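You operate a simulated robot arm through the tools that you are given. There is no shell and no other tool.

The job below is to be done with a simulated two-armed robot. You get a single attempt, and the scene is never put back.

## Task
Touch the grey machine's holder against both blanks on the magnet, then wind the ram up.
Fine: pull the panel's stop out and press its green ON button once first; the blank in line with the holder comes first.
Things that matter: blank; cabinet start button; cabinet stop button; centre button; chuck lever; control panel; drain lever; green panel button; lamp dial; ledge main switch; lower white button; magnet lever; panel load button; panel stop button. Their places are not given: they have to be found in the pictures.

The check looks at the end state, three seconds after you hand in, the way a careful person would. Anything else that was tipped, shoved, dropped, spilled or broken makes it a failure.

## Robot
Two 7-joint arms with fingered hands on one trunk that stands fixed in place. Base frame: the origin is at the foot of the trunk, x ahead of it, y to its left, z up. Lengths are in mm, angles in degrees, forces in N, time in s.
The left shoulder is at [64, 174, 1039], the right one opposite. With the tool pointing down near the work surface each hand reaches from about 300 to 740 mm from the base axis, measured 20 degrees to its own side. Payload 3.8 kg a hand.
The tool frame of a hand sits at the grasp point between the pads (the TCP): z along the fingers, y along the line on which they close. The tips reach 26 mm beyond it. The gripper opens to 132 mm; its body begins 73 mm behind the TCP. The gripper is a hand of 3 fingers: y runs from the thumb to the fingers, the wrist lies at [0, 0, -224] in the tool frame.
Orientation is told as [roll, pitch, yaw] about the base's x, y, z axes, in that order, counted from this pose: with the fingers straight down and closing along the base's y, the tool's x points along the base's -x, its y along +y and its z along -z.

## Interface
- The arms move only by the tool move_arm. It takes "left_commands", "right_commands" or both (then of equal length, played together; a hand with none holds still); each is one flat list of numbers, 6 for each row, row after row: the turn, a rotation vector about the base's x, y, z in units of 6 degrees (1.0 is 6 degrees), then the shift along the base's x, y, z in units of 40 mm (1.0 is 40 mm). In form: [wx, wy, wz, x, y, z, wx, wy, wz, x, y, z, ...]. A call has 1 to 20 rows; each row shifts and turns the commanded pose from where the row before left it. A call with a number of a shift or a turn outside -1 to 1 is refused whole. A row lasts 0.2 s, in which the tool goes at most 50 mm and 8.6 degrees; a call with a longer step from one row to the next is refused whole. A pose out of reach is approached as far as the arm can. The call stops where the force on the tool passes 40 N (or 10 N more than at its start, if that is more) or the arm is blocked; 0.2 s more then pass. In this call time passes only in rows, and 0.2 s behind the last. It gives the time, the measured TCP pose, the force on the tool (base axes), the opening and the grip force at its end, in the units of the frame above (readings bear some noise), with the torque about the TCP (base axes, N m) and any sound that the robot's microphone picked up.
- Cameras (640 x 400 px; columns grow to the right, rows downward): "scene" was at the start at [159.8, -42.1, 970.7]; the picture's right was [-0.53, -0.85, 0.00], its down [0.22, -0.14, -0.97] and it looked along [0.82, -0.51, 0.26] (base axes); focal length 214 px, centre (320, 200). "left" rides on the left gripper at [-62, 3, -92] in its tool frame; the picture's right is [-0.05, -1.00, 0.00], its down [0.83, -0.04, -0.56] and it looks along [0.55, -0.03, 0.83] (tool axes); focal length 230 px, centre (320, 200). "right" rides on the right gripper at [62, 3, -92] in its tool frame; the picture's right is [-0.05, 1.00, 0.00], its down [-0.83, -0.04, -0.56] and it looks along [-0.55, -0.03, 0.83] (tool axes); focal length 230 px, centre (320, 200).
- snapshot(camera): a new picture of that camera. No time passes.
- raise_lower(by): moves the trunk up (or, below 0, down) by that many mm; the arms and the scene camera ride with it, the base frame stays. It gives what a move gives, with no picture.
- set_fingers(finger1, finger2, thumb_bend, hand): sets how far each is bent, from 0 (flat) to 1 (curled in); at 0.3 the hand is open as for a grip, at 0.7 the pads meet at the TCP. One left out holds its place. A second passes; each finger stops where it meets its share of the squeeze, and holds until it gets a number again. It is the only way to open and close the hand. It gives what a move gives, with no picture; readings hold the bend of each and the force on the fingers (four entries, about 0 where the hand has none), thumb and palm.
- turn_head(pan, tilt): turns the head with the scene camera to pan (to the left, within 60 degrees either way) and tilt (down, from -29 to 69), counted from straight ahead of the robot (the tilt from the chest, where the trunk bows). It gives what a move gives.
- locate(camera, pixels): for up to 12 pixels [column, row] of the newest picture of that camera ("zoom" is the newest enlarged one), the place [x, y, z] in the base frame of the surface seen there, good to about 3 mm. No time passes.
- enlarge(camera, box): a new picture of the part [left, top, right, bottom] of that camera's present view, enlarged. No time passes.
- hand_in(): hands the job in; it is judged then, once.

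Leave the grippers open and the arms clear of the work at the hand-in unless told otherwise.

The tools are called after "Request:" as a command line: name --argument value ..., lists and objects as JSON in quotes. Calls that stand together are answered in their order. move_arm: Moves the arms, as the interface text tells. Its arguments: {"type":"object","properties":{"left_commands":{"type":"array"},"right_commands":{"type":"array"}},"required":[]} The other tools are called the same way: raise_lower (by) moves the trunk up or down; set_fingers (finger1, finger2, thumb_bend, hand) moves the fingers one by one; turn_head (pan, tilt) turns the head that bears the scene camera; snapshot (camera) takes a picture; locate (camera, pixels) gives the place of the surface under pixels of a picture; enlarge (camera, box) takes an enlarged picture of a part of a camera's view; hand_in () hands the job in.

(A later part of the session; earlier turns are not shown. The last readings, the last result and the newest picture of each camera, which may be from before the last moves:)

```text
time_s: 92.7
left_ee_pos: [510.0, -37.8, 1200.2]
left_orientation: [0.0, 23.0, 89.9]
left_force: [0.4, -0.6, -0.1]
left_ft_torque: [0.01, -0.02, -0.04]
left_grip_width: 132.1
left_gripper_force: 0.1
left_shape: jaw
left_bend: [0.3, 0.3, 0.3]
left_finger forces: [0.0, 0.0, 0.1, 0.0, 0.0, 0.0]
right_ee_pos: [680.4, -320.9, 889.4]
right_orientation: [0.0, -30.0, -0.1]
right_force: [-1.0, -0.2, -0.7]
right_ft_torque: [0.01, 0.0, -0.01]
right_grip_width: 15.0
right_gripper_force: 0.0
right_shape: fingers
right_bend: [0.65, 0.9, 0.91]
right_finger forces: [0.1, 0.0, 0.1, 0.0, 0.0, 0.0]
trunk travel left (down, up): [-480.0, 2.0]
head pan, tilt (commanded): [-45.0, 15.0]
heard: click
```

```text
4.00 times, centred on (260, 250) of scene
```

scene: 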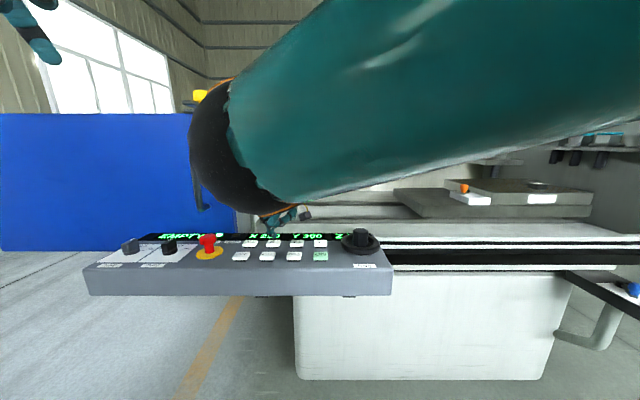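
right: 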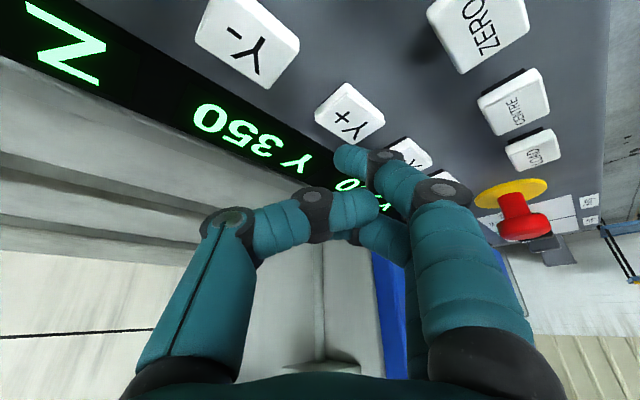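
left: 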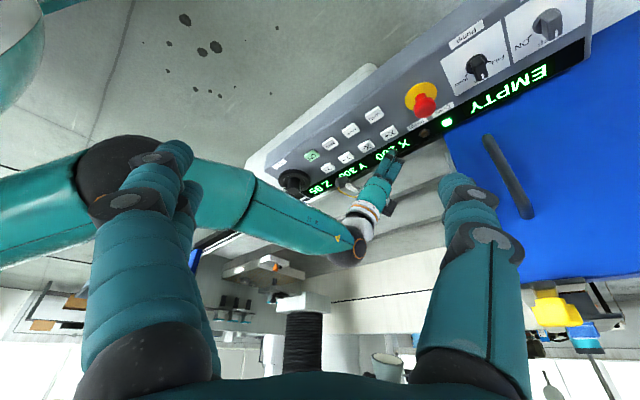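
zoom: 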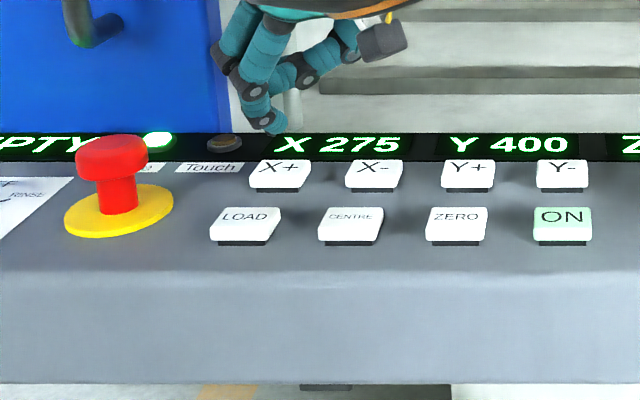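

The front blank is approaching the holder (X about 275). Sampling on in 0.4 s steps.

Request:
move_arm --right_commands '[0, 0, 0, 0, 0, 0]'

Request:
enlarge --camera "scene" --box '[180, 215, 340, 285]'

Request:
move_arm --right_commands '[0, 0, 0, 0, 0, 0]'

Request:
enlarge --camera "scene" --box '[180, 215, 340, 285]'

Request:
enlarge --camera "left" --box '[245, 250, 305, 295]'

Request:
move_arm --right_commands '[0, 0, 0, 0, 0, 0]'

Request:
enlarge --camera "scene" --box '[180, 215, 340, 285]'

Request:
enlarge --camera "left" --box '[245, 250, 305, 295]'

```text
time_s: 93.1
left_ee_pos: [509.8, -39.1, 1200.0]
left_orientation: [0.0, 23.0, 89.9]
left_force: [0.4, -0.7, 0.3]
left_ft_torque: [0.03, -0.02, 0.01]
left_grip_width: 131.8
left_gripper_force: 0.0
left_shape: jaw
left_bend: [0.3, 0.3, 0.3]
left_finger forces: [0.0, 0.1, 0.0, 0.1, 0.0, 0.0]
right_ee_pos: [679.1, -320.6, 889.3]
right_orientation: [0.0, -30.0, 0.0]
right_force: [-0.1, 0.5, 0.1]
right_ft_torque: [-0.01, 0.01, 0.0]
right_grip_width: 15.3
right_gripper_force: 0.0
right_shape: fingers
right_bend: [0.65, 0.9, 0.91]
right_finger forces: [0.0, 0.0, 0.0, 0.0, 0.0, 0.1]
trunk travel left (down, up): [-480.0, 2.0]
head pan, tilt (commanded): [-45.0, 15.0]
```

```text
4.00 times, centred on (260, 250) of scene
```

zoom: 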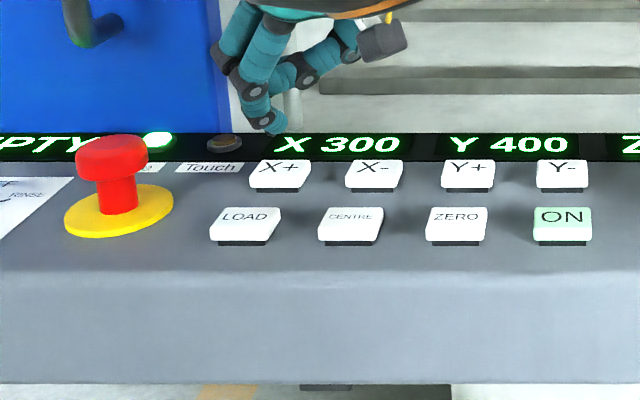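

```text
time_s: 93.5
left_ee_pos: [511.0, -38.9, 1200.9]
left_orientation: [0.0, 22.9, 90.1]
left_force: [-0.7, 0.2, -0.1]
left_ft_torque: [0.0, 0.01, -0.01]
left_grip_width: 131.7
left_gripper_force: 0.1
left_shape: jaw
left_bend: [0.3, 0.3, 0.3]
left_finger forces: [0.0, 0.0, 0.1, 0.1, 0.0, 0.0]
right_ee_pos: [679.1, -320.7, 889.9]
right_orientation: [0.0, -30.0, -0.1]
right_force: [0.6, -1.1, 0.0]
right_ft_torque: [-0.01, 0.0, 0.0]
right_grip_width: 15.3
right_gripper_force: 0.1
right_shape: fingers
right_bend: [0.65, 0.9, 0.91]
right_finger forces: [0.0, 0.0, 0.0, 0.0, 0.0, 0.0]
trunk travel left (down, up): [-480.0, 2.0]
head pan, tilt (commanded): [-45.0, 15.0]
```

```text
4.00 times, centred on (260, 250) of scene
```

zoom: 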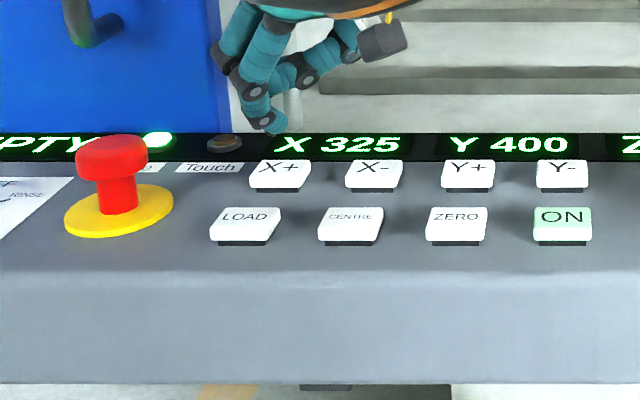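

```text
8.89 times, centred on (275, 272) of left
```

zoom: 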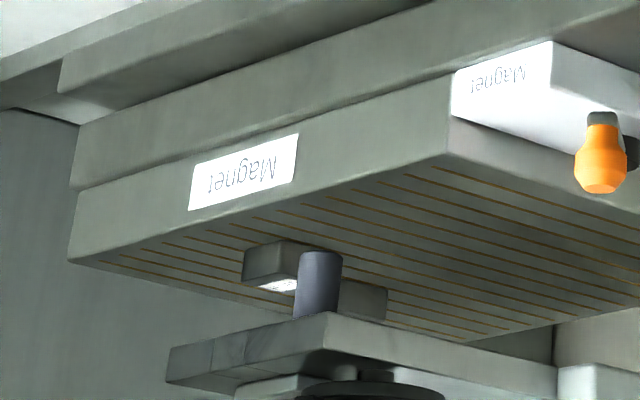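

```text
time_s: 93.9
left_ee_pos: [509.6, -38.6, 1200.6]
left_orientation: [0.0, 23.0, 90.0]
left_force: [0.7, -0.4, -0.7]
left_ft_torque: [-0.01, 0.01, 0.01]
left_grip_width: 132.0
left_gripper_force: 0.1
left_shape: jaw
left_bend: [0.3, 0.3, 0.3]
left_finger forces: [0.1, 0.1, 0.0, 0.0, 0.1, 0.0]
right_ee_pos: [680.0, -321.7, 888.9]
right_orientation: [0.1, -30.0, 0.1]
right_force: [0.6, 0.0, -0.8]
right_ft_torque: [0.01, 0.0, -0.04]
right_grip_width: 15.3
right_gripper_force: 0.0
right_shape: fingers
right_bend: [0.65, 0.9, 0.91]
right_finger forces: [0.1, 0.0, 0.1, 0.1, 0.1, 0.0]
trunk travel left (down, up): [-480.0, 2.0]
head pan, tilt (commanded): [-45.0, 15.0]
```

```text
4.00 times, centred on (260, 250) of scene
```

zoom: 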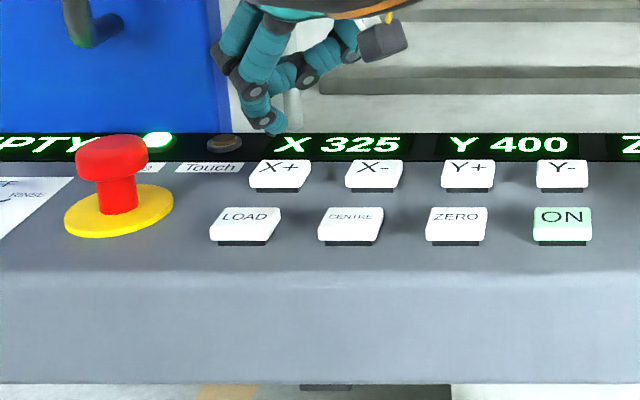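

```text
8.89 times, centred on (275, 272) of left
```

zoom: 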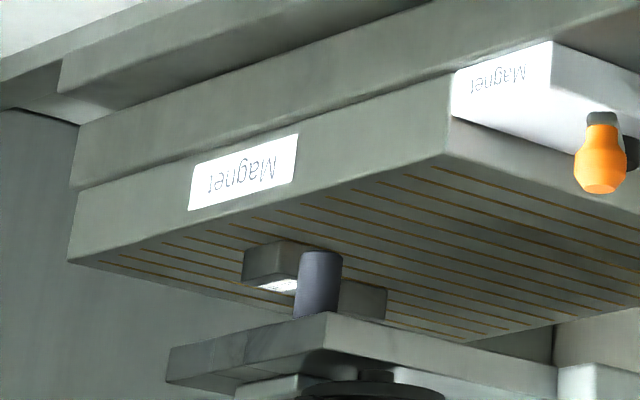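

X has settled at 325 as expected after touching at about 337 and backing off. One more sample to confirm it is at rest, and I check the blanks' relative positions.

Request:
move_arm --right_commands '[0, 0, 0, 0, 0, 0, 0, 0, 0, 0, 0, 0]'

Request:
enlarge --camera "left" --box '[250, 258, 300, 293]'

Request:
locate --camera "zoom" --pixels '[[250, 200], [255, 215], [260, 230], [215, 210], [230, 210], [360, 250], [400, 250], [420, 255], [300, 210], [320, 210], [330, 215], [415, 240]]'

Request:
enlarge --camera "scene" --box '[180, 215, 340, 285]'

```text
time_s: 94.5
left_ee_pos: [510.1, -39.5, 1200.4]
left_orientation: [0.0, 23.0, 90.0]
left_force: [0.6, -1.2, 0.4]
left_ft_torque: [0.0, 0.0, 0.01]
left_grip_width: 131.7
left_gripper_force: 0.1
left_shape: jaw
left_bend: [0.3, 0.3, 0.3]
left_finger forces: [0.0, 0.0, 0.0, 0.1, 0.0, 0.0]
right_ee_pos: [680.5, -321.9, 889.3]
right_orientation: [0.0, -30.0, 0.1]
right_force: [0.4, 1.1, 0.4]
right_ft_torque: [0.02, -0.02, 0.0]
right_grip_width: 15.3
right_gripper_force: 0.0
right_shape: fingers
right_bend: [0.65, 0.9, 0.91]
right_finger forces: [0.0, 0.1, 0.1, 0.1, 0.1, 0.0]
trunk travel left (down, up): [-480.0, 2.0]
head pan, tilt (commanded): [-45.0, 15.0]
```

```text
11.43 times, centred on (275, 276) of left
```

zoom: 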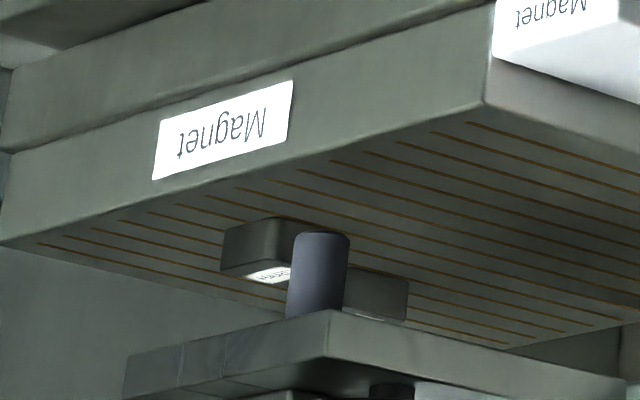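

```text
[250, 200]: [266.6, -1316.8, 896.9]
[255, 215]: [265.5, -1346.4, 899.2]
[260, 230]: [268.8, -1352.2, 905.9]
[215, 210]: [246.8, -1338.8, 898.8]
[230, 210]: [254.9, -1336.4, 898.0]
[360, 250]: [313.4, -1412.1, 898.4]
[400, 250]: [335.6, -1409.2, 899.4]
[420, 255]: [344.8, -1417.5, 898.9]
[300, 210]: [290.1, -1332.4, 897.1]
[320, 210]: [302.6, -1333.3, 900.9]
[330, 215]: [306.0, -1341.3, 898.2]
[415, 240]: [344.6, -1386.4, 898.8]
```

```text
4.00 times, centred on (260, 250) of scene
```

zoom: 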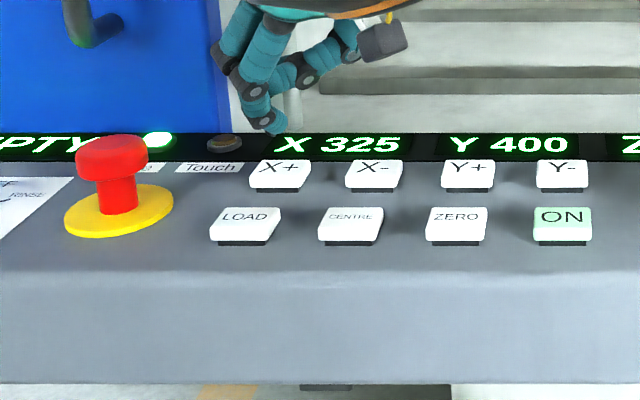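

Request:
locate --camera "zoom" --pixels '[[278, 240], [285, 245], [255, 245], [235, 250], [360, 285], [380, 288], [398, 290], [320, 250], [330, 260], [310, 260]]'

```text
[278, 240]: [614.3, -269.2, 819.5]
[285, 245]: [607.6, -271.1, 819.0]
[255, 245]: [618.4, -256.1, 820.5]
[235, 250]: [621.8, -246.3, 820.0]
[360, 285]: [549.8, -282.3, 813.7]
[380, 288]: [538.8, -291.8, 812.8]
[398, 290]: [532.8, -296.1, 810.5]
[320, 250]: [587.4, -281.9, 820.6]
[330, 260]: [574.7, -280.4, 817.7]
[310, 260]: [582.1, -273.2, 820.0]
```

That used the later zoom; retaking the left close-up and locating.

Request:
enlarge --camera "left" --box '[250, 258, 300, 293]'

Request:
locate --camera "zoom" --pixels '[[278, 240], [285, 245], [255, 245], [235, 250], [360, 285], [380, 288], [398, 290], [320, 250], [330, 260], [310, 260]]'

```text
11.43 times, centred on (275, 276) of left
```

zoom: 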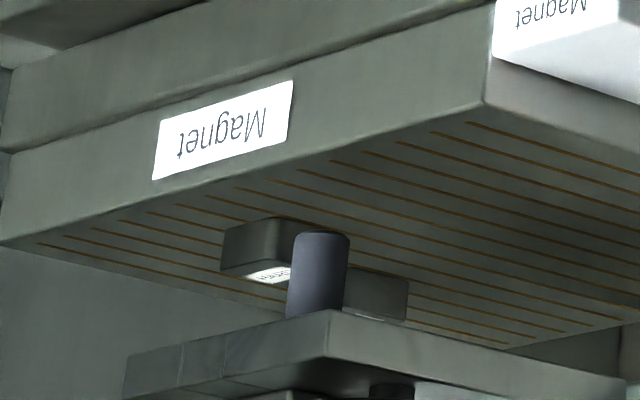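

```text
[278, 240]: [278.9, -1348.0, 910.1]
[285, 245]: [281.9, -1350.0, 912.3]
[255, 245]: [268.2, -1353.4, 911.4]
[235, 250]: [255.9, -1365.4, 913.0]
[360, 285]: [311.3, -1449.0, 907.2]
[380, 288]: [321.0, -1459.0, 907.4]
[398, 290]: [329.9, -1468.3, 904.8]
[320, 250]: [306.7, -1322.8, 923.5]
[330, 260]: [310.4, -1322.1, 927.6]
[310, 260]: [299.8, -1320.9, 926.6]
```

Spacing still 49–50 mm and the front blank shows the same 12 mm back-off gap: both blanks were touched, in-line one first. Now the ram: move the right hand to the wheel, upright, yaw -60 to have a long counter-clockwise stroke.

Request:
move_arm --right_commands '[0, 0.8333, 0, -0.7, -0.4, 0.8, 0, 0.8333, 0, -0.85, -0.6, 0.5, 0, 0.8333, 0, -0.85, -0.6, 0.4, 0, 0.8333, 0, -0.85, -0.6, 0.3, 0, 0.8333, 0, -0.85, -0.62, 0, 0, 0.8333, 0, -0.85, -0.62, 0, 0, 0, -1, -0.83, -0.62, 0, 0, 0, -1, 0, 0, 0, 0, 0, -1, 0, 0, 0, 0, 0, -1, 0, 0, 0, 0, 0, -1, 0, 0, 0, 0, 0, -1, 0, 0, 0, 0, 0, -1, 0, 0, 0, 0, 0, -1, 0, 0, 0, 0, 0, -1, 0, 0, 0, 0, 0, -1, 0, 0, 0]'

Request:
set_fingers --hand "right" --finger1 0.45 --finger2 0.45 --thumb_bend 0.45

Request:
snapshot --camera "right"

Request:
snapshot --camera "left"

```text
time_s: 97.9
left_ee_pos: [510.5, -39.0, 1199.9]
left_orientation: [0.0, 23.0, 90.0]
left_force: [-0.4, -0.3, -0.8]
left_ft_torque: [-0.01, 0.0, 0.02]
left_grip_width: 131.6
left_gripper_force: 0.0
left_shape: jaw
left_bend: [0.3, 0.3, 0.3]
left_finger forces: [0.0, 0.1, 0.0, 0.0, 0.1, 0.0]
right_ee_pos: [447.9, -485.0, 969.4]
right_orientation: [0.0, 0.0, -60.1]
right_force: [0.3, -0.2, 0.3]
right_ft_torque: [0.01, 0.02, 0.01]
right_grip_width: 15.1
right_gripper_force: 0.0
right_shape: fingers
right_bend: [0.65, 0.9, 0.91]
right_finger forces: [0.0, 0.0, 0.0, 0.0, 0.1, 0.0]
trunk travel left (down, up): [-480.0, 2.0]
head pan, tilt (commanded): [-45.0, 15.0]
```

```text
time_s: 98.9
left_ee_pos: [511.1, -39.0, 1199.4]
left_orientation: [0.0, 23.0, 89.9]
left_force: [-0.2, -0.6, 0.3]
left_ft_torque: [0.03, -0.03, 0.03]
left_grip_width: 131.8
left_gripper_force: 0.0
left_shape: jaw
left_bend: [0.3, 0.3, 0.3]
left_finger forces: [0.0, 0.0, 0.0, 0.1, 0.0, 0.0]
right_ee_pos: [447.6, -483.7, 970.0]
right_orientation: [0.0, 0.1, -60.0]
right_force: [-1.3, 1.2, 0.6]
right_ft_torque: [0.01, -0.02, -0.05]
right_grip_width: 83.7
right_gripper_force: 0.0
right_shape: fingers
right_bend: [0.45, 0.45, 0.45]
right_finger forces: [0.0, 0.0, 0.1, 0.0, 0.1, 0.1]
trunk travel left (down, up): [-480.0, 2.0]
head pan, tilt (commanded): [-45.0, 15.0]
```

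```text
taken
```

right: 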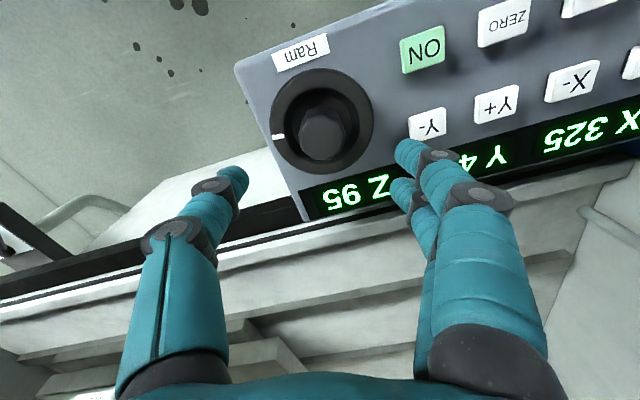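

```text
taken
```

left: 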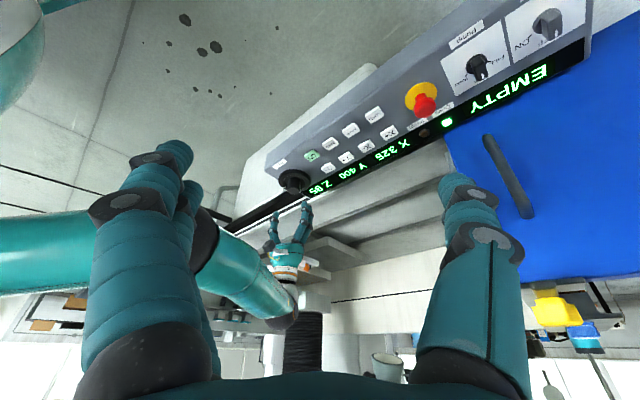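

Aligned over the knob. Descending and gripping.

Request:
move_arm --right_commands '[0, 0, 0, 0.02, -0.02, -0.7, 0, 0, 0, 0, 0, -0.7, 0, 0, 0, 0, 0, -0.5, 0, 0, 0, 0, 0, -0.19]'

Request:
set_fingers --hand "right" --finger1 0.75 --finger2 0.75 --thumb_bend 0.75

Request:
move_arm --right_commands '[0, 0, 0.95, 0, 0, 0, 0, 0, 0.95, 0, 0, 0, 0, 0, 0.95, 0, 0, 0]'

Request:
snapshot --camera "right"

Request:
enlarge --camera "left" --box '[240, 100, 460, 215]'

```text
time_s: 99.9
left_ee_pos: [509.8, -40.3, 1200.8]
left_orientation: [0.0, 23.1, 90.1]
left_force: [-0.4, -0.3, -0.3]
left_ft_torque: [0.03, -0.04, -0.01]
left_grip_width: 131.8
left_gripper_force: 0.0
left_shape: jaw
left_bend: [0.3, 0.3, 0.3]
left_finger forces: [0.0, 0.0, 0.0, 0.0, 0.1, 0.0]
right_ee_pos: [449.3, -485.3, 885.7]
right_orientation: [0.1, 0.0, -59.9]
right_force: [-0.2, 0.5, 0.0]
right_ft_torque: [-0.01, -0.06, 0.02]
right_grip_width: 83.9
right_gripper_force: 0.0
right_shape: fingers
right_bend: [0.45, 0.45, 0.45]
right_finger forces: [0.0, 0.0, 0.1, 0.0, 0.0, 0.0]
trunk travel left (down, up): [-480.0, 2.0]
head pan, tilt (commanded): [-45.0, 15.0]
```

```text
time_s: 100.9
left_ee_pos: [510.5, -39.1, 1199.4]
left_orientation: [-0.1, 22.9, 90.0]
left_force: [-0.2, -0.3, -0.2]
left_ft_torque: [0.01, -0.01, -0.01]
left_grip_width: 131.9
left_gripper_force: 0.1
left_shape: jaw
left_bend: [0.3, 0.3, 0.3]
left_finger forces: [0.0, 0.0, 0.0, 0.0, 0.0, 0.1]
right_ee_pos: [448.6, -485.0, 885.2]
right_orientation: [0.0, 0.0, -60.0]
right_force: [3.1, 1.8, 0.1]
right_ft_torque: [0.05, -0.01, -0.01]
right_grip_width: 31.4
right_gripper_force: 21.2
right_shape: fingers
right_bend: [0.65, 0.65, 0.65]
right_finger forces: [11.8, 11.9, 0.1, 0.0, 19.1, 0.1]
trunk travel left (down, up): [-480.0, 2.0]
head pan, tilt (commanded): [-45.0, 15.0]
```

```text
time_s: 101.7
left_ee_pos: [510.5, -40.5, 1199.0]
left_orientation: [0.0, 23.0, 90.0]
left_force: [0.3, -0.6, 0.1]
left_ft_torque: [-0.03, 0.03, 0.05]
left_grip_width: 131.8
left_gripper_force: 0.1
left_shape: jaw
left_bend: [0.3, 0.3, 0.3]
left_finger forces: [0.0, 0.0, 0.0, 0.0, 0.0, 0.1]
right_ee_pos: [448.2, -484.8, 884.4]
right_orientation: [0.1, 0.0, -42.8]
right_force: [3.4, 2.2, -0.3]
right_ft_torque: [0.02, -0.02, -0.05]
right_grip_width: 31.8
right_gripper_force: 20.7
right_shape: fingers
right_bend: [0.65, 0.65, 0.65]
right_finger forces: [11.0, 12.1, 0.0, 0.0, 19.1, 0.0]
trunk travel left (down, up): [-480.0, 2.0]
head pan, tilt (commanded): [-45.0, 15.0]
```

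```text
taken
```

right: 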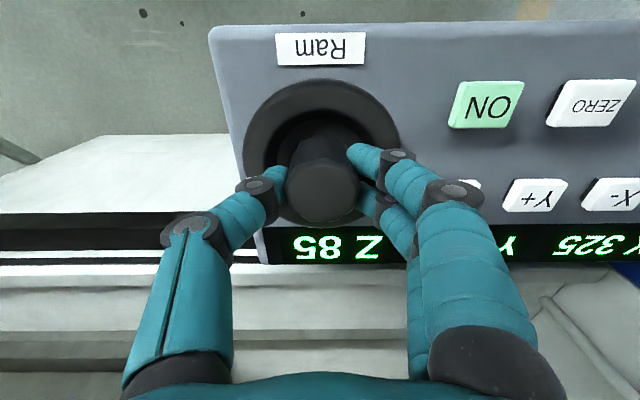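

```text
2.91 times, centred on (350, 158) of left
```

zoom: 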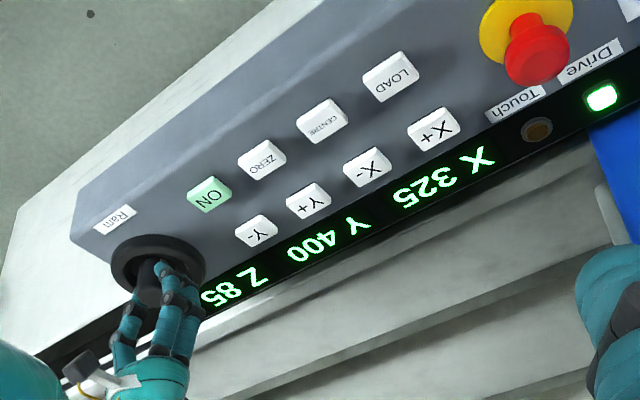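

Z 85 and rising correctly. Winding on: 20 rows of +6 degrees (to yaw about +77).

Request:
move_arm --right_commands '[0, 0, 1, 0, 0, 0, 0, 0, 1, 0, 0, 0, 0, 0, 1, 0, 0, 0, 0, 0, 1, 0, 0, 0, 0, 0, 1, 0, 0, 0, 0, 0, 1, 0, 0, 0, 0, 0, 1, 0, 0, 0, 0, 0, 1, 0, 0, 0, 0, 0, 1, 0, 0, 0, 0, 0, 1, 0, 0, 0, 0, 0, 1, 0, 0, 0, 0, 0, 1, 0, 0, 0, 0, 0, 1, 0, 0, 0, 0, 0, 1, 0, 0, 0, 0, 0, 1, 0, 0, 0, 0, 0, 1, 0, 0, 0, 0, 0, 1, 0, 0, 0, 0, 0, 1, 0, 0, 0, 0, 0, 1, 0, 0, 0, 0, 0, 1, 0, 0, 0]'

Request:
snapshot --camera "right"

Request:
enlarge --camera "scene" --box '[440, 100, 600, 200]'

```text
time_s: 105.9
left_ee_pos: [511.4, -38.9, 1200.2]
left_orientation: [0.1, 23.1, 90.0]
left_force: [0.4, -0.1, -0.3]
left_ft_torque: [-0.02, 0.02, -0.01]
left_grip_width: 132.0
left_gripper_force: 0.1
left_shape: jaw
left_bend: [0.3, 0.3, 0.3]
left_finger forces: [0.1, 0.1, 0.0, 0.0, 0.0, 0.0]
right_ee_pos: [448.3, -482.6, 884.7]
right_orientation: [0.1, -0.1, 77.3]
right_force: [5.9, 6.3, -1.4]
right_ft_torque: [0.09, -0.25, -0.07]
right_grip_width: 31.4
right_gripper_force: 20.2
right_shape: fingers
right_bend: [0.66, 0.66, 0.65]
right_finger forces: [7.9, 10.4, 0.0, 0.0, 21.4, 0.0]
trunk travel left (down, up): [-480.0, 2.0]
head pan, tilt (commanded): [-45.0, 15.0]
```

```text
taken
```

right: 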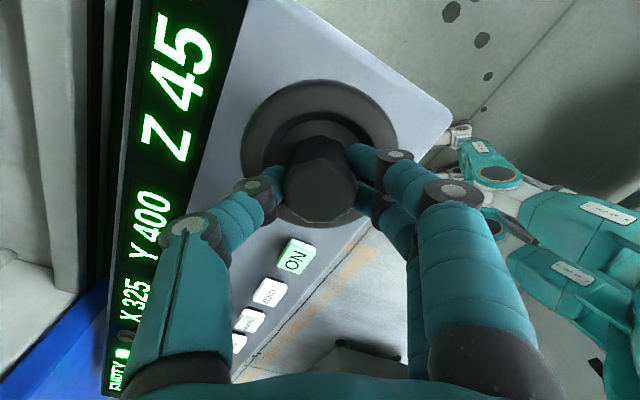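

```text
4.00 times, centred on (520, 150) of scene
```

zoom: 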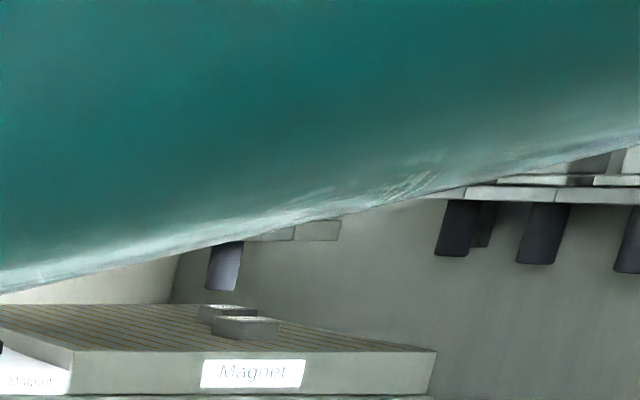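

Z 45, ram clearly higher. Continuing another 36 degrees if the wrist allows.

Request:
move_arm --right_commands '[0, 0, 1, 0, 0, 0, 0, 0, 1, 0, 0, 0, 0, 0, 1, 0, 0, 0, 0, 0, 1, 0, 0, 0, 0, 0, 1, 0, 0, 0, 0, 0, 1, 0, 0, 0]'

Request:
snapshot --camera "right"

```text
time_s: 107.3
left_ee_pos: [511.4, -38.3, 1200.1]
left_orientation: [0.0, 23.1, 90.0]
left_force: [-0.9, -0.1, -0.8]
left_ft_torque: [-0.01, 0.0, 0.03]
left_grip_width: 131.9
left_gripper_force: 0.0
left_shape: jaw
left_bend: [0.3, 0.3, 0.3]
left_finger forces: [0.0, 0.1, 0.0, 0.0, 0.0, 0.0]
right_ee_pos: [448.4, -483.5, 886.0]
right_orientation: [0.0, 0.1, 113.3]
right_force: [3.5, 5.2, -1.7]
right_ft_torque: [0.17, -0.18, -0.05]
right_grip_width: 31.5
right_gripper_force: 20.1
right_shape: fingers
right_bend: [0.66, 0.66, 0.65]
right_finger forces: [8.1, 10.0, 0.0, 0.0, 22.0, 0.0]
trunk travel left (down, up): [-480.0, 2.0]
head pan, tilt (commanded): [-45.0, 15.0]
```

```text
taken
```

right: 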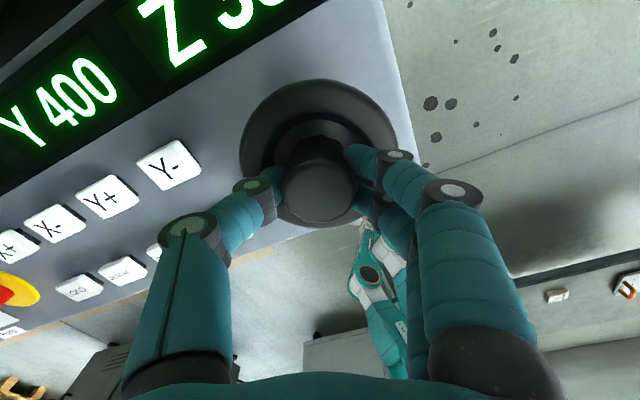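

Still turning freely at yaw 113. Reading Z from the left camera, then going further.

Request:
enlarge --camera "left" --box '[240, 100, 460, 215]'

Request:
move_arm --right_commands '[0, 0, 1, 0, 0, 0, 0, 0, 1, 0, 0, 0, 0, 0, 1, 0, 0, 0, 0, 0, 1, 0, 0, 0, 0, 0, 1, 0, 0, 0]'

Request:
enlarge --camera "left" --box '[240, 100, 460, 215]'

```text
2.91 times, centred on (350, 158) of left
```

zoom: 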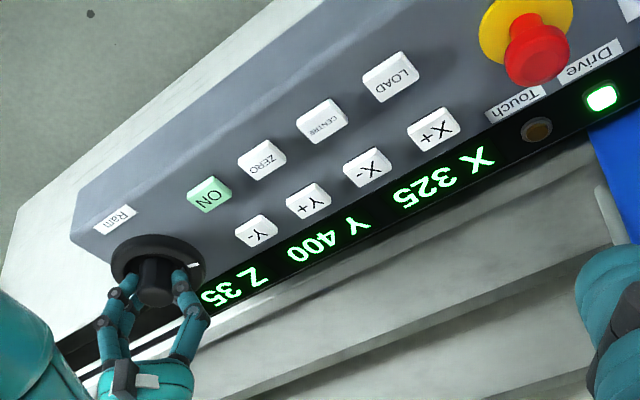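

```text
time_s: 108.5
left_ee_pos: [511.6, -38.1, 1200.4]
left_orientation: [0.1, 23.0, 90.0]
left_force: [0.5, -0.2, -0.3]
left_ft_torque: [0.02, 0.05, 0.01]
left_grip_width: 131.8
left_gripper_force: 0.1
left_shape: jaw
left_bend: [0.3, 0.3, 0.3]
left_finger forces: [0.0, 0.0, 0.0, 0.0, 0.0, 0.0]
right_ee_pos: [447.6, -484.5, 885.1]
right_orientation: [0.0, 0.0, 143.2]
right_force: [1.4, 4.9, -3.4]
right_ft_torque: [0.18, -0.16, -0.06]
right_grip_width: 31.7
right_gripper_force: 20.2
right_shape: fingers
right_bend: [0.66, 0.67, 0.65]
right_finger forces: [8.4, 9.7, 0.1, 0.0, 22.2, 0.0]
trunk travel left (down, up): [-480.0, 2.0]
head pan, tilt (commanded): [-45.0, 15.0]
```

```text
2.91 times, centred on (350, 158) of left
```

zoom: 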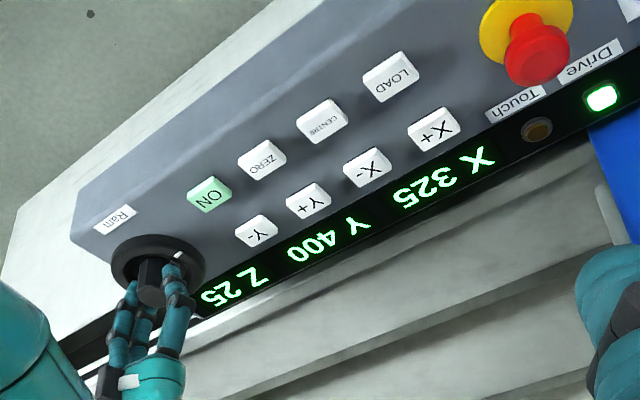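

Z 25 at yaw 143, still smooth. Another 30 degrees.

Request:
move_arm --right_commands '[0, 0, 1, 0, 0, 0, 0, 0, 1, 0, 0, 0, 0, 0, 1, 0, 0, 0, 0, 0, 1, 0, 0, 0, 0, 0, 1, 0, 0, 0]'

Request:
enlarge --camera "left" --box '[240, 100, 460, 215]'

Request:
snapshot --camera "left"

```text
time_s: 109.7
left_ee_pos: [510.3, -38.8, 1198.5]
left_orientation: [0.0, 23.1, 90.0]
left_force: [-0.8, -0.5, -0.2]
left_ft_torque: [0.0, -0.03, -0.03]
left_grip_width: 131.8
left_gripper_force: 0.1
left_shape: jaw
left_bend: [0.3, 0.3, 0.3]
left_finger forces: [0.0, 0.0, 0.0, 0.0, 0.0, 0.0]
right_ee_pos: [449.6, -484.1, 884.9]
right_orientation: [0.0, 0.0, 173.3]
right_force: [5.2, 3.4, -1.2]
right_ft_torque: [0.24, -0.09, -0.07]
right_grip_width: 31.7
right_gripper_force: 20.6
right_shape: fingers
right_bend: [0.66, 0.67, 0.65]
right_finger forces: [10.0, 9.4, 0.0, 0.0, 22.1, 0.1]
trunk travel left (down, up): [-480.0, 2.0]
head pan, tilt (commanded): [-45.0, 15.0]
```

```text
2.91 times, centred on (350, 158) of left
```

zoom: 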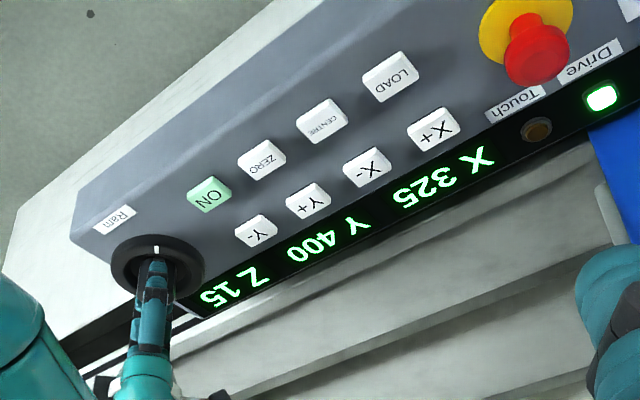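

```text
taken
```

left: 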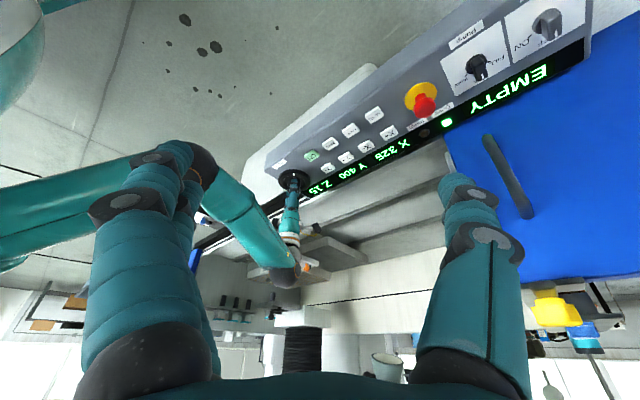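

Z 15. I'll go on a little toward the top (Z 0), watching for a hard stop.

Request:
move_arm --right_commands '[0, 0, 1, 0, 0, 0, 0, 0, 1, 0, 0, 0, 0, 0, 1, 0, 0, 0]'

Request:
enlarge --camera "left" --box '[240, 100, 460, 215]'

```text
time_s: 110.5
left_ee_pos: [510.7, -38.8, 1199.9]
left_orientation: [0.0, 23.1, 90.0]
left_force: [0.3, -0.5, 0.0]
left_ft_torque: [0.03, 0.0, -0.03]
left_grip_width: 131.6
left_gripper_force: 0.1
left_shape: jaw
left_bend: [0.3, 0.3, 0.3]
left_finger forces: [0.0, 0.0, 0.1, 0.0, 0.0, 0.1]
right_ee_pos: [448.5, -484.3, 885.2]
right_orientation: [0.0, 0.0, -168.8]
right_force: [5.2, 2.8, -1.6]
right_ft_torque: [0.19, -0.07, -0.06]
right_grip_width: 31.6
right_gripper_force: 20.7
right_shape: fingers
right_bend: [0.66, 0.67, 0.65]
right_finger forces: [10.9, 9.5, 0.0, 0.0, 21.5, 0.0]
trunk travel left (down, up): [-480.0, 2.0]
head pan, tilt (commanded): [-45.0, 15.0]
```

```text
2.91 times, centred on (350, 158) of left
```

zoom: 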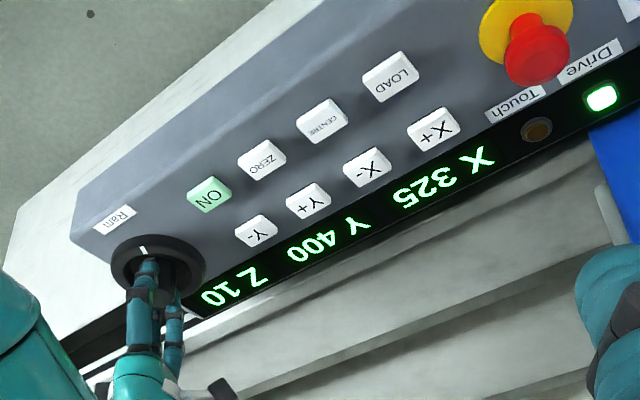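

Z 10. Four more rows.

Request:
move_arm --right_commands '[0, 0, 1, 0, 0, 0, 0, 0, 1, 0, 0, 0, 0, 0, 1, 0, 0, 0]'

Request:
enlarge --camera "left" --box '[240, 100, 460, 215]'

Request:
snapshot --camera "scene"

```text
time_s: 111.5
left_ee_pos: [507.5, -36.5, 1202.9]
left_orientation: [-0.3, 23.0, 89.9]
left_force: [0.4, 0.5, -1.2]
left_ft_torque: [-0.03, 0.06, -0.03]
left_grip_width: 131.9
left_gripper_force: 0.0
left_shape: jaw
left_bend: [0.3, 0.3, 0.3]
left_finger forces: [0.0, 0.0, 0.1, 0.0, 0.1, 0.0]
right_ee_pos: [454.4, -488.0, 884.4]
right_orientation: [0.2, -0.5, -152.0]
right_force: [-27.3, 5.9, 31.6]
right_ft_torque: [1.15, 1.1, 0.09]
right_grip_width: 30.3
right_gripper_force: 35.4
right_shape: fingers
right_bend: [0.7, 0.69, 0.66]
right_finger forces: [5.0, 10.4, 0.1, 0.0, 55.9, 0.0]
right hand out of reach, approached as far as the arm can: row 3
trunk travel left (down, up): [-480.0, 2.0]
head pan, tilt (commanded): [-45.0, 15.0]
stopped in row 3 (right hand): the force on the tool passed its limit at 44 N (the readings are from after the stop); the commanded pose is now the measured one
```

```text
2.91 times, centred on (350, 158) of left
```

zoom: 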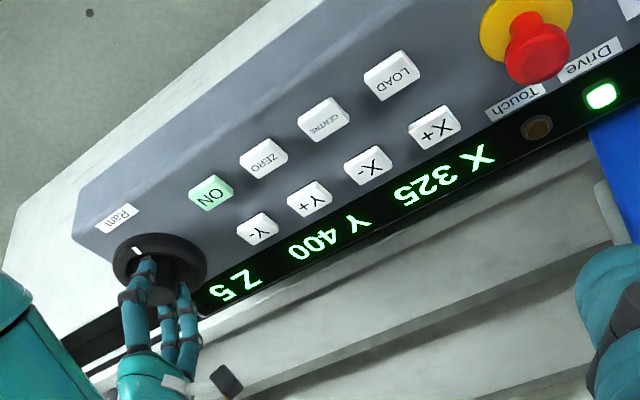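

```text
taken
```

scene: 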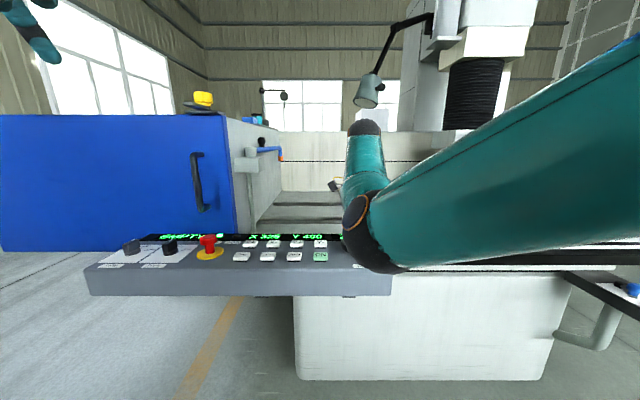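

The arm reached its own limit (force stop), with Z at 5 — the ram is wound right up. Opening the fingers to release the knob.

Request:
set_fingers --hand "right" --finger1 0.42 --finger2 0.42 --thumb_bend 0.42

Request:
snapshot --camera "right"

Request:
enlarge --camera "left" --box '[240, 100, 460, 215]'

```text
time_s: 112.3
left_ee_pos: [511.3, -40.5, 1194.9]
left_orientation: [0.3, 23.0, 90.1]
left_force: [0.3, 0.3, -0.6]
left_ft_torque: [0.0, 0.05, -0.03]
left_grip_width: 131.7
left_gripper_force: 0.0
left_shape: jaw
left_bend: [0.3, 0.3, 0.3]
left_finger forces: [0.1, 0.0, 0.0, 0.0, 0.1, 0.0]
right_ee_pos: [461.4, -490.2, 882.7]
right_orientation: [0.8, -0.2, -151.6]
right_force: [-0.1, -1.7, 16.9]
right_ft_torque: [0.73, 0.49, 0.08]
right_grip_width: 95.9
right_gripper_force: 7.8
right_shape: fingers
right_bend: [0.42, 0.42, 0.42]
right_finger forces: [0.0, 0.1, 0.0, 0.0, 14.9, 0.1]
trunk travel left (down, up): [-480.0, 2.0]
head pan, tilt (commanded): [-45.0, 15.0]
stopped (right hand): the force on the tool passed its limit at 52 N (the readings are from after the stop); the commanded pose is now the measured one
```

```text
taken
```

right: 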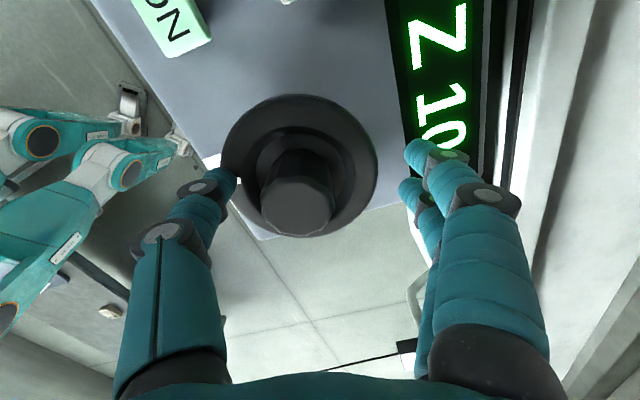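

```text
2.91 times, centred on (350, 158) of left
```

zoom: 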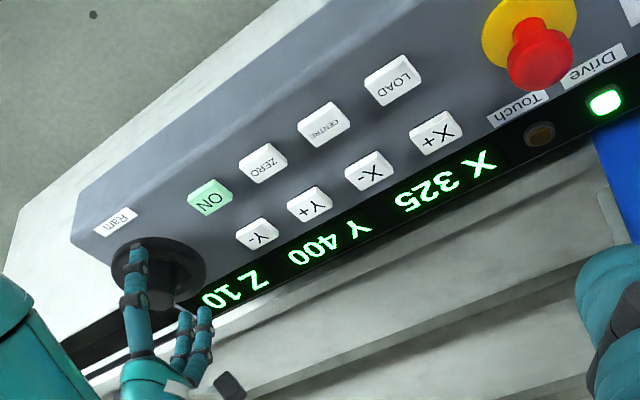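

The hand has shifted and the thumb leans on the ring (15 N). Lifting straight up gently to free it.

Request:
move_arm --right_commands '[0, 0, 0, 0, 0, 0.15, 0, 0, 0, 0, 0, 0.25, 0, 0, 0, 0, 0, 0.5, 0, 0, 0, 0, 0, 0.8]'

Request:
snapshot --camera "right"

Request:
enlarge --camera "left" --box '[240, 100, 460, 215]'

```text
time_s: 113.3
left_ee_pos: [509.9, -38.8, 1200.2]
left_orientation: [-0.2, 22.9, 90.0]
left_force: [-0.3, -0.3, 0.0]
left_ft_torque: [0.0, 0.0, 0.01]
left_grip_width: 132.0
left_gripper_force: 0.1
left_shape: jaw
left_bend: [0.3, 0.3, 0.3]
left_finger forces: [0.0, 0.0, 0.1, 0.1, 0.1, 0.1]
right_ee_pos: [491.6, -495.0, 935.1]
right_orientation: [0.7, -0.1, -151.6]
right_force: [1.1, -0.4, 0.3]
right_ft_torque: [0.0, 0.0, 0.01]
right_grip_width: 94.8
right_gripper_force: 0.1
right_shape: fingers
right_bend: [0.42, 0.42, 0.42]
right_finger forces: [0.0, 0.0, 0.1, 0.1, 0.0, 0.1]
right hand out of reach, approached as far as the arm can: row 1, 2, 3, 4
trunk travel left (down, up): [-480.0, 2.0]
head pan, tilt (commanded): [-45.0, 15.0]
```

```text
taken
```

right: 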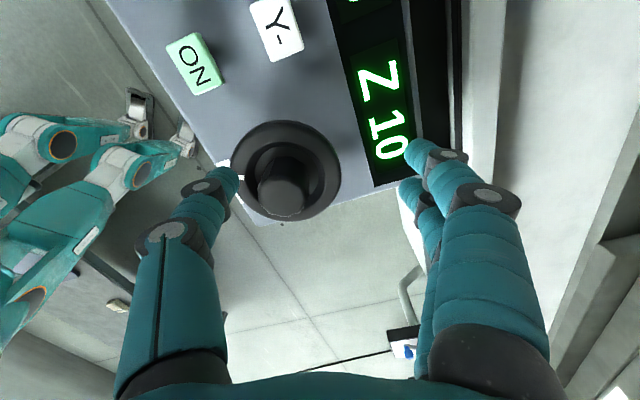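

```text
2.91 times, centred on (350, 158) of left
```

zoom: 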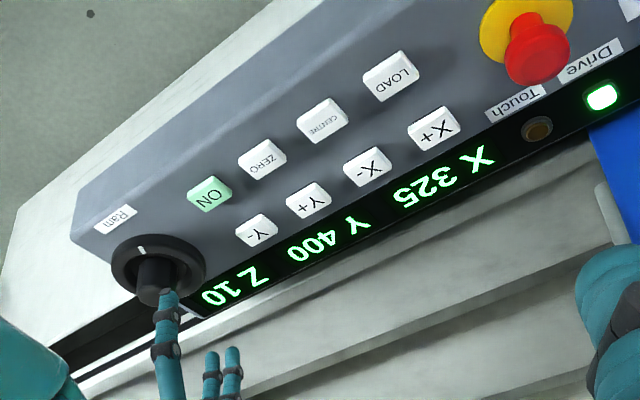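

Free again; Z 10 with the ram up. I'd like the last bit to the very top, so I unwind the wrist in the air (clear above the knob) and take a fresh grip.

Request:
move_arm --right_commands '[0, 0, -1, 0, 0, 0.2, 0, 0, -1, 0, 0, 0.3, 0, 0, -1, 0, 0, 0.3, 0, 0, -1, 0, 0, 0.2, 0, 0, -1, 0, 0, 0, 0, 0, -1, 0, 0, 0, 0, 0, -1, 0, 0, 0, 0, 0, -1, 0, 0, 0, 0, 0, -1, 0, 0, 0, 0, 0, -1, 0, 0, 0, 0, 0, -1, 0, 0, 0, 0, 0, -1, 0, 0, 0, 0, 0, -1, 0, 0, 0, 0, 0, -1, 0, 0, 0, 0, 0, -1, 0, 0, 0, 0, 0, -1, 0, 0, 0, 0, 0, -1, 0, 0, 0, 0, 0, -1, 0, 0, 0, 0, 0, -1, 0, 0, 0, 0, 0, -1, 0, 0, 0]'

Request:
snapshot --camera "right"

Request:
enlarge --camera "scene" --box '[420, 80, 580, 200]'

```text
time_s: 117.5
left_ee_pos: [511.2, -38.9, 1200.8]
left_orientation: [0.0, 23.0, 90.0]
left_force: [-0.5, -0.3, 0.1]
left_ft_torque: [-0.03, 0.01, 0.02]
left_grip_width: 131.7
left_gripper_force: 0.1
left_shape: jaw
left_bend: [0.3, 0.3, 0.3]
left_finger forces: [0.0, 0.0, 0.0, 0.0, 0.0, 0.1]
right_ee_pos: [492.7, -493.6, 973.1]
right_orientation: [0.8, 0.1, 88.4]
right_force: [-0.3, -0.5, 0.4]
right_ft_torque: [-0.01, 0.03, 0.02]
right_grip_width: 94.8
right_gripper_force: 0.1
right_shape: fingers
right_bend: [0.42, 0.42, 0.42]
right_finger forces: [0.0, 0.1, 0.0, 0.1, 0.0, 0.0]
trunk travel left (down, up): [-480.0, 2.0]
head pan, tilt (commanded): [-45.0, 15.0]
```

```text
taken
```

right: 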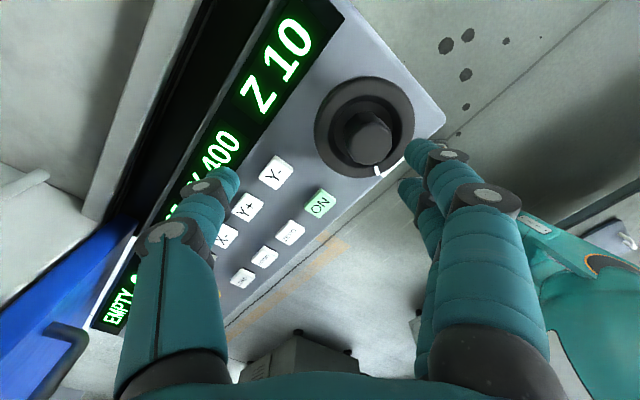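

```text
3.33 times, centred on (500, 140) of scene
```

zoom: 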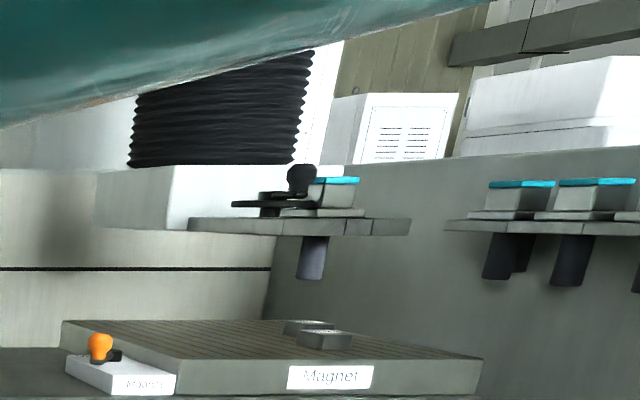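

The ram and holder are well above the blanks. Going back over the knob with yaw about +30 for a last short stroke.

Request:
move_arm --right_commands '[0, 0, -1, -0.55, 0.12, 0, 0, 0, -1, -0.55, 0.11, 0, 0, 0, -1, 0, 0, 0, 0, 0, -1, 0, 0, 0, 0, 0, -1, 0, 0, 0, 0, 0, -1, 0, 0, 0, 0, 0, -1, 0, 0, 0, 0, 0, -1, 0, 0, 0, 0, 0, -1, 0, 0, 0, 0, 0, -0.7, 0, 0, 0]'

Request:
set_fingers --hand "right" --finger1 0.45 --finger2 0.45 --thumb_bend 0.45

Request:
snapshot --camera "right"

```text
time_s: 119.7
left_ee_pos: [510.6, -40.3, 1200.0]
left_orientation: [-0.1, 22.9, 90.0]
left_force: [0.7, -0.7, -0.3]
left_ft_torque: [0.0, 0.03, 0.0]
left_grip_width: 132.3
left_gripper_force: 0.1
left_shape: jaw
left_bend: [0.3, 0.3, 0.3]
left_finger forces: [0.1, 0.1, 0.0, 0.1, 0.0, 0.0]
right_ee_pos: [447.5, -484.7, 972.5]
right_orientation: [0.8, -0.1, 30.2]
right_force: [0.2, 0.2, -0.1]
right_ft_torque: [0.01, 0.0, -0.02]
right_grip_width: 94.7
right_gripper_force: 0.0
right_shape: fingers
right_bend: [0.42, 0.42, 0.42]
right_finger forces: [0.0, 0.1, 0.0, 0.0, 0.0, 0.0]
trunk travel left (down, up): [-480.0, 2.0]
head pan, tilt (commanded): [-45.0, 15.0]
```

```text
time_s: 120.7
left_ee_pos: [509.6, -39.8, 1200.9]
left_orientation: [-0.1, 22.9, 90.0]
left_force: [-0.4, 0.0, 0.0]
left_ft_torque: [0.0, 0.02, 0.02]
left_grip_width: 132.0
left_gripper_force: 0.0
left_shape: jaw
left_bend: [0.3, 0.3, 0.3]
left_finger forces: [0.0, 0.1, 0.1, 0.0, 0.0, 0.0]
right_ee_pos: [447.8, -484.6, 974.4]
right_orientation: [0.7, -0.2, 30.4]
right_force: [-0.1, 0.1, 0.4]
right_ft_torque: [0.02, 0.0, -0.01]
right_grip_width: 85.4
right_gripper_force: 0.1
right_shape: fingers
right_bend: [0.45, 0.45, 0.45]
right_finger forces: [0.0, 0.0, 0.1, 0.0, 0.0, 0.0]
trunk travel left (down, up): [-480.0, 2.0]
head pan, tilt (commanded): [-45.0, 15.0]
```

```text
taken
```

right: 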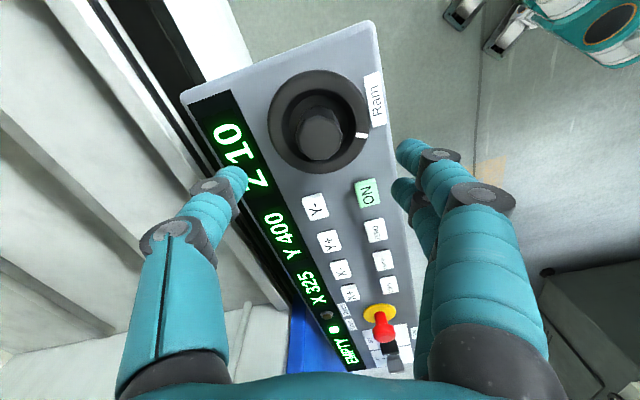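

Centred over the knob. Descending and gripping again.

Request:
move_arm --right_commands '[-0.13, 0, 0, 0.02, 0, -0.7, 0, 0, 0, 0, 0, -0.7, 0, 0, 0, 0, 0, -0.6, 0, 0, 0, 0, 0, -0.2]'

Request:
set_fingers --hand "right" --finger1 0.75 --finger2 0.75 --thumb_bend 0.75

Request:
move_arm --right_commands '[0, 0, 0.8, 0, 0, 0, 0, 0, 0.8, 0, 0, 0, 0, 0, 0.8, 0, 0, 0, 0, 0, 0.8, 0, 0, 0]'

Request:
snapshot --camera "right"

```text
time_s: 121.7
left_ee_pos: [509.9, -38.7, 1200.9]
left_orientation: [-0.1, 23.1, 89.9]
left_force: [0.7, 0.5, -0.1]
left_ft_torque: [-0.01, -0.01, 0.0]
left_grip_width: 131.7
left_gripper_force: 0.0
left_shape: jaw
left_bend: [0.3, 0.3, 0.3]
left_finger forces: [0.0, 0.0, 0.0, 0.0, 0.0, 0.1]
right_ee_pos: [448.1, -485.2, 884.8]
right_orientation: [0.0, 0.2, 30.3]
right_force: [0.1, -0.2, 0.2]
right_ft_torque: [-0.03, 0.02, 0.01]
right_grip_width: 85.4
right_gripper_force: 0.0
right_shape: fingers
right_bend: [0.45, 0.45, 0.45]
right_finger forces: [0.0, 0.1, 0.0, 0.1, 0.0, 0.0]
trunk travel left (down, up): [-480.0, 2.0]
head pan, tilt (commanded): [-45.0, 15.0]
```

```text
time_s: 122.7
left_ee_pos: [509.8, -39.0, 1200.4]
left_orientation: [-0.1, 23.0, 90.0]
left_force: [-0.6, -0.3, 0.2]
left_ft_torque: [0.0, 0.03, 0.01]
left_grip_width: 131.9
left_gripper_force: 0.1
left_shape: jaw
left_bend: [0.3, 0.3, 0.3]
left_finger forces: [0.1, 0.0, 0.1, 0.0, 0.0, 0.0]
right_ee_pos: [448.1, -485.3, 885.0]
right_orientation: [0.0, 0.4, 30.3]
right_force: [1.3, 1.1, 1.2]
right_ft_torque: [-0.06, -0.09, 0.02]
right_grip_width: 30.2
right_gripper_force: 20.9
right_shape: fingers
right_bend: [0.68, 0.66, 0.65]
right_finger forces: [10.1, 11.9, 0.0, 0.1, 20.8, 0.0]
trunk travel left (down, up): [-480.0, 2.0]
head pan, tilt (commanded): [-45.0, 15.0]
```

```text
time_s: 123.7
left_ee_pos: [509.1, -37.6, 1199.5]
left_orientation: [0.0, 23.0, 89.9]
left_force: [0.4, -0.2, 0.5]
left_ft_torque: [-0.01, -0.02, -0.02]
left_grip_width: 131.8
left_gripper_force: 0.1
left_shape: jaw
left_bend: [0.3, 0.3, 0.3]
left_finger forces: [0.0, 0.1, 0.1, 0.0, 0.1, 0.0]
right_ee_pos: [448.2, -484.2, 885.2]
right_orientation: [0.1, 0.3, 49.6]
right_force: [-0.5, 0.8, 0.9]
right_ft_torque: [-0.03, -0.08, -0.07]
right_grip_width: 30.1
right_gripper_force: 21.4
right_shape: fingers
right_bend: [0.68, 0.66, 0.65]
right_finger forces: [9.9, 11.8, 0.0, 0.1, 21.0, 0.0]
trunk travel left (down, up): [-480.0, 2.0]
head pan, tilt (commanded): [-45.0, 15.0]
```

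```text
taken
```

right: 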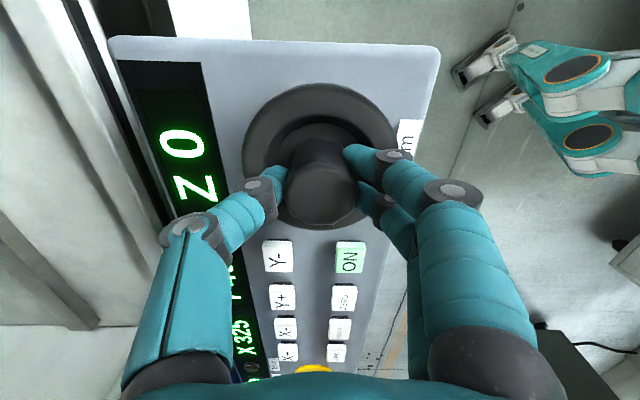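

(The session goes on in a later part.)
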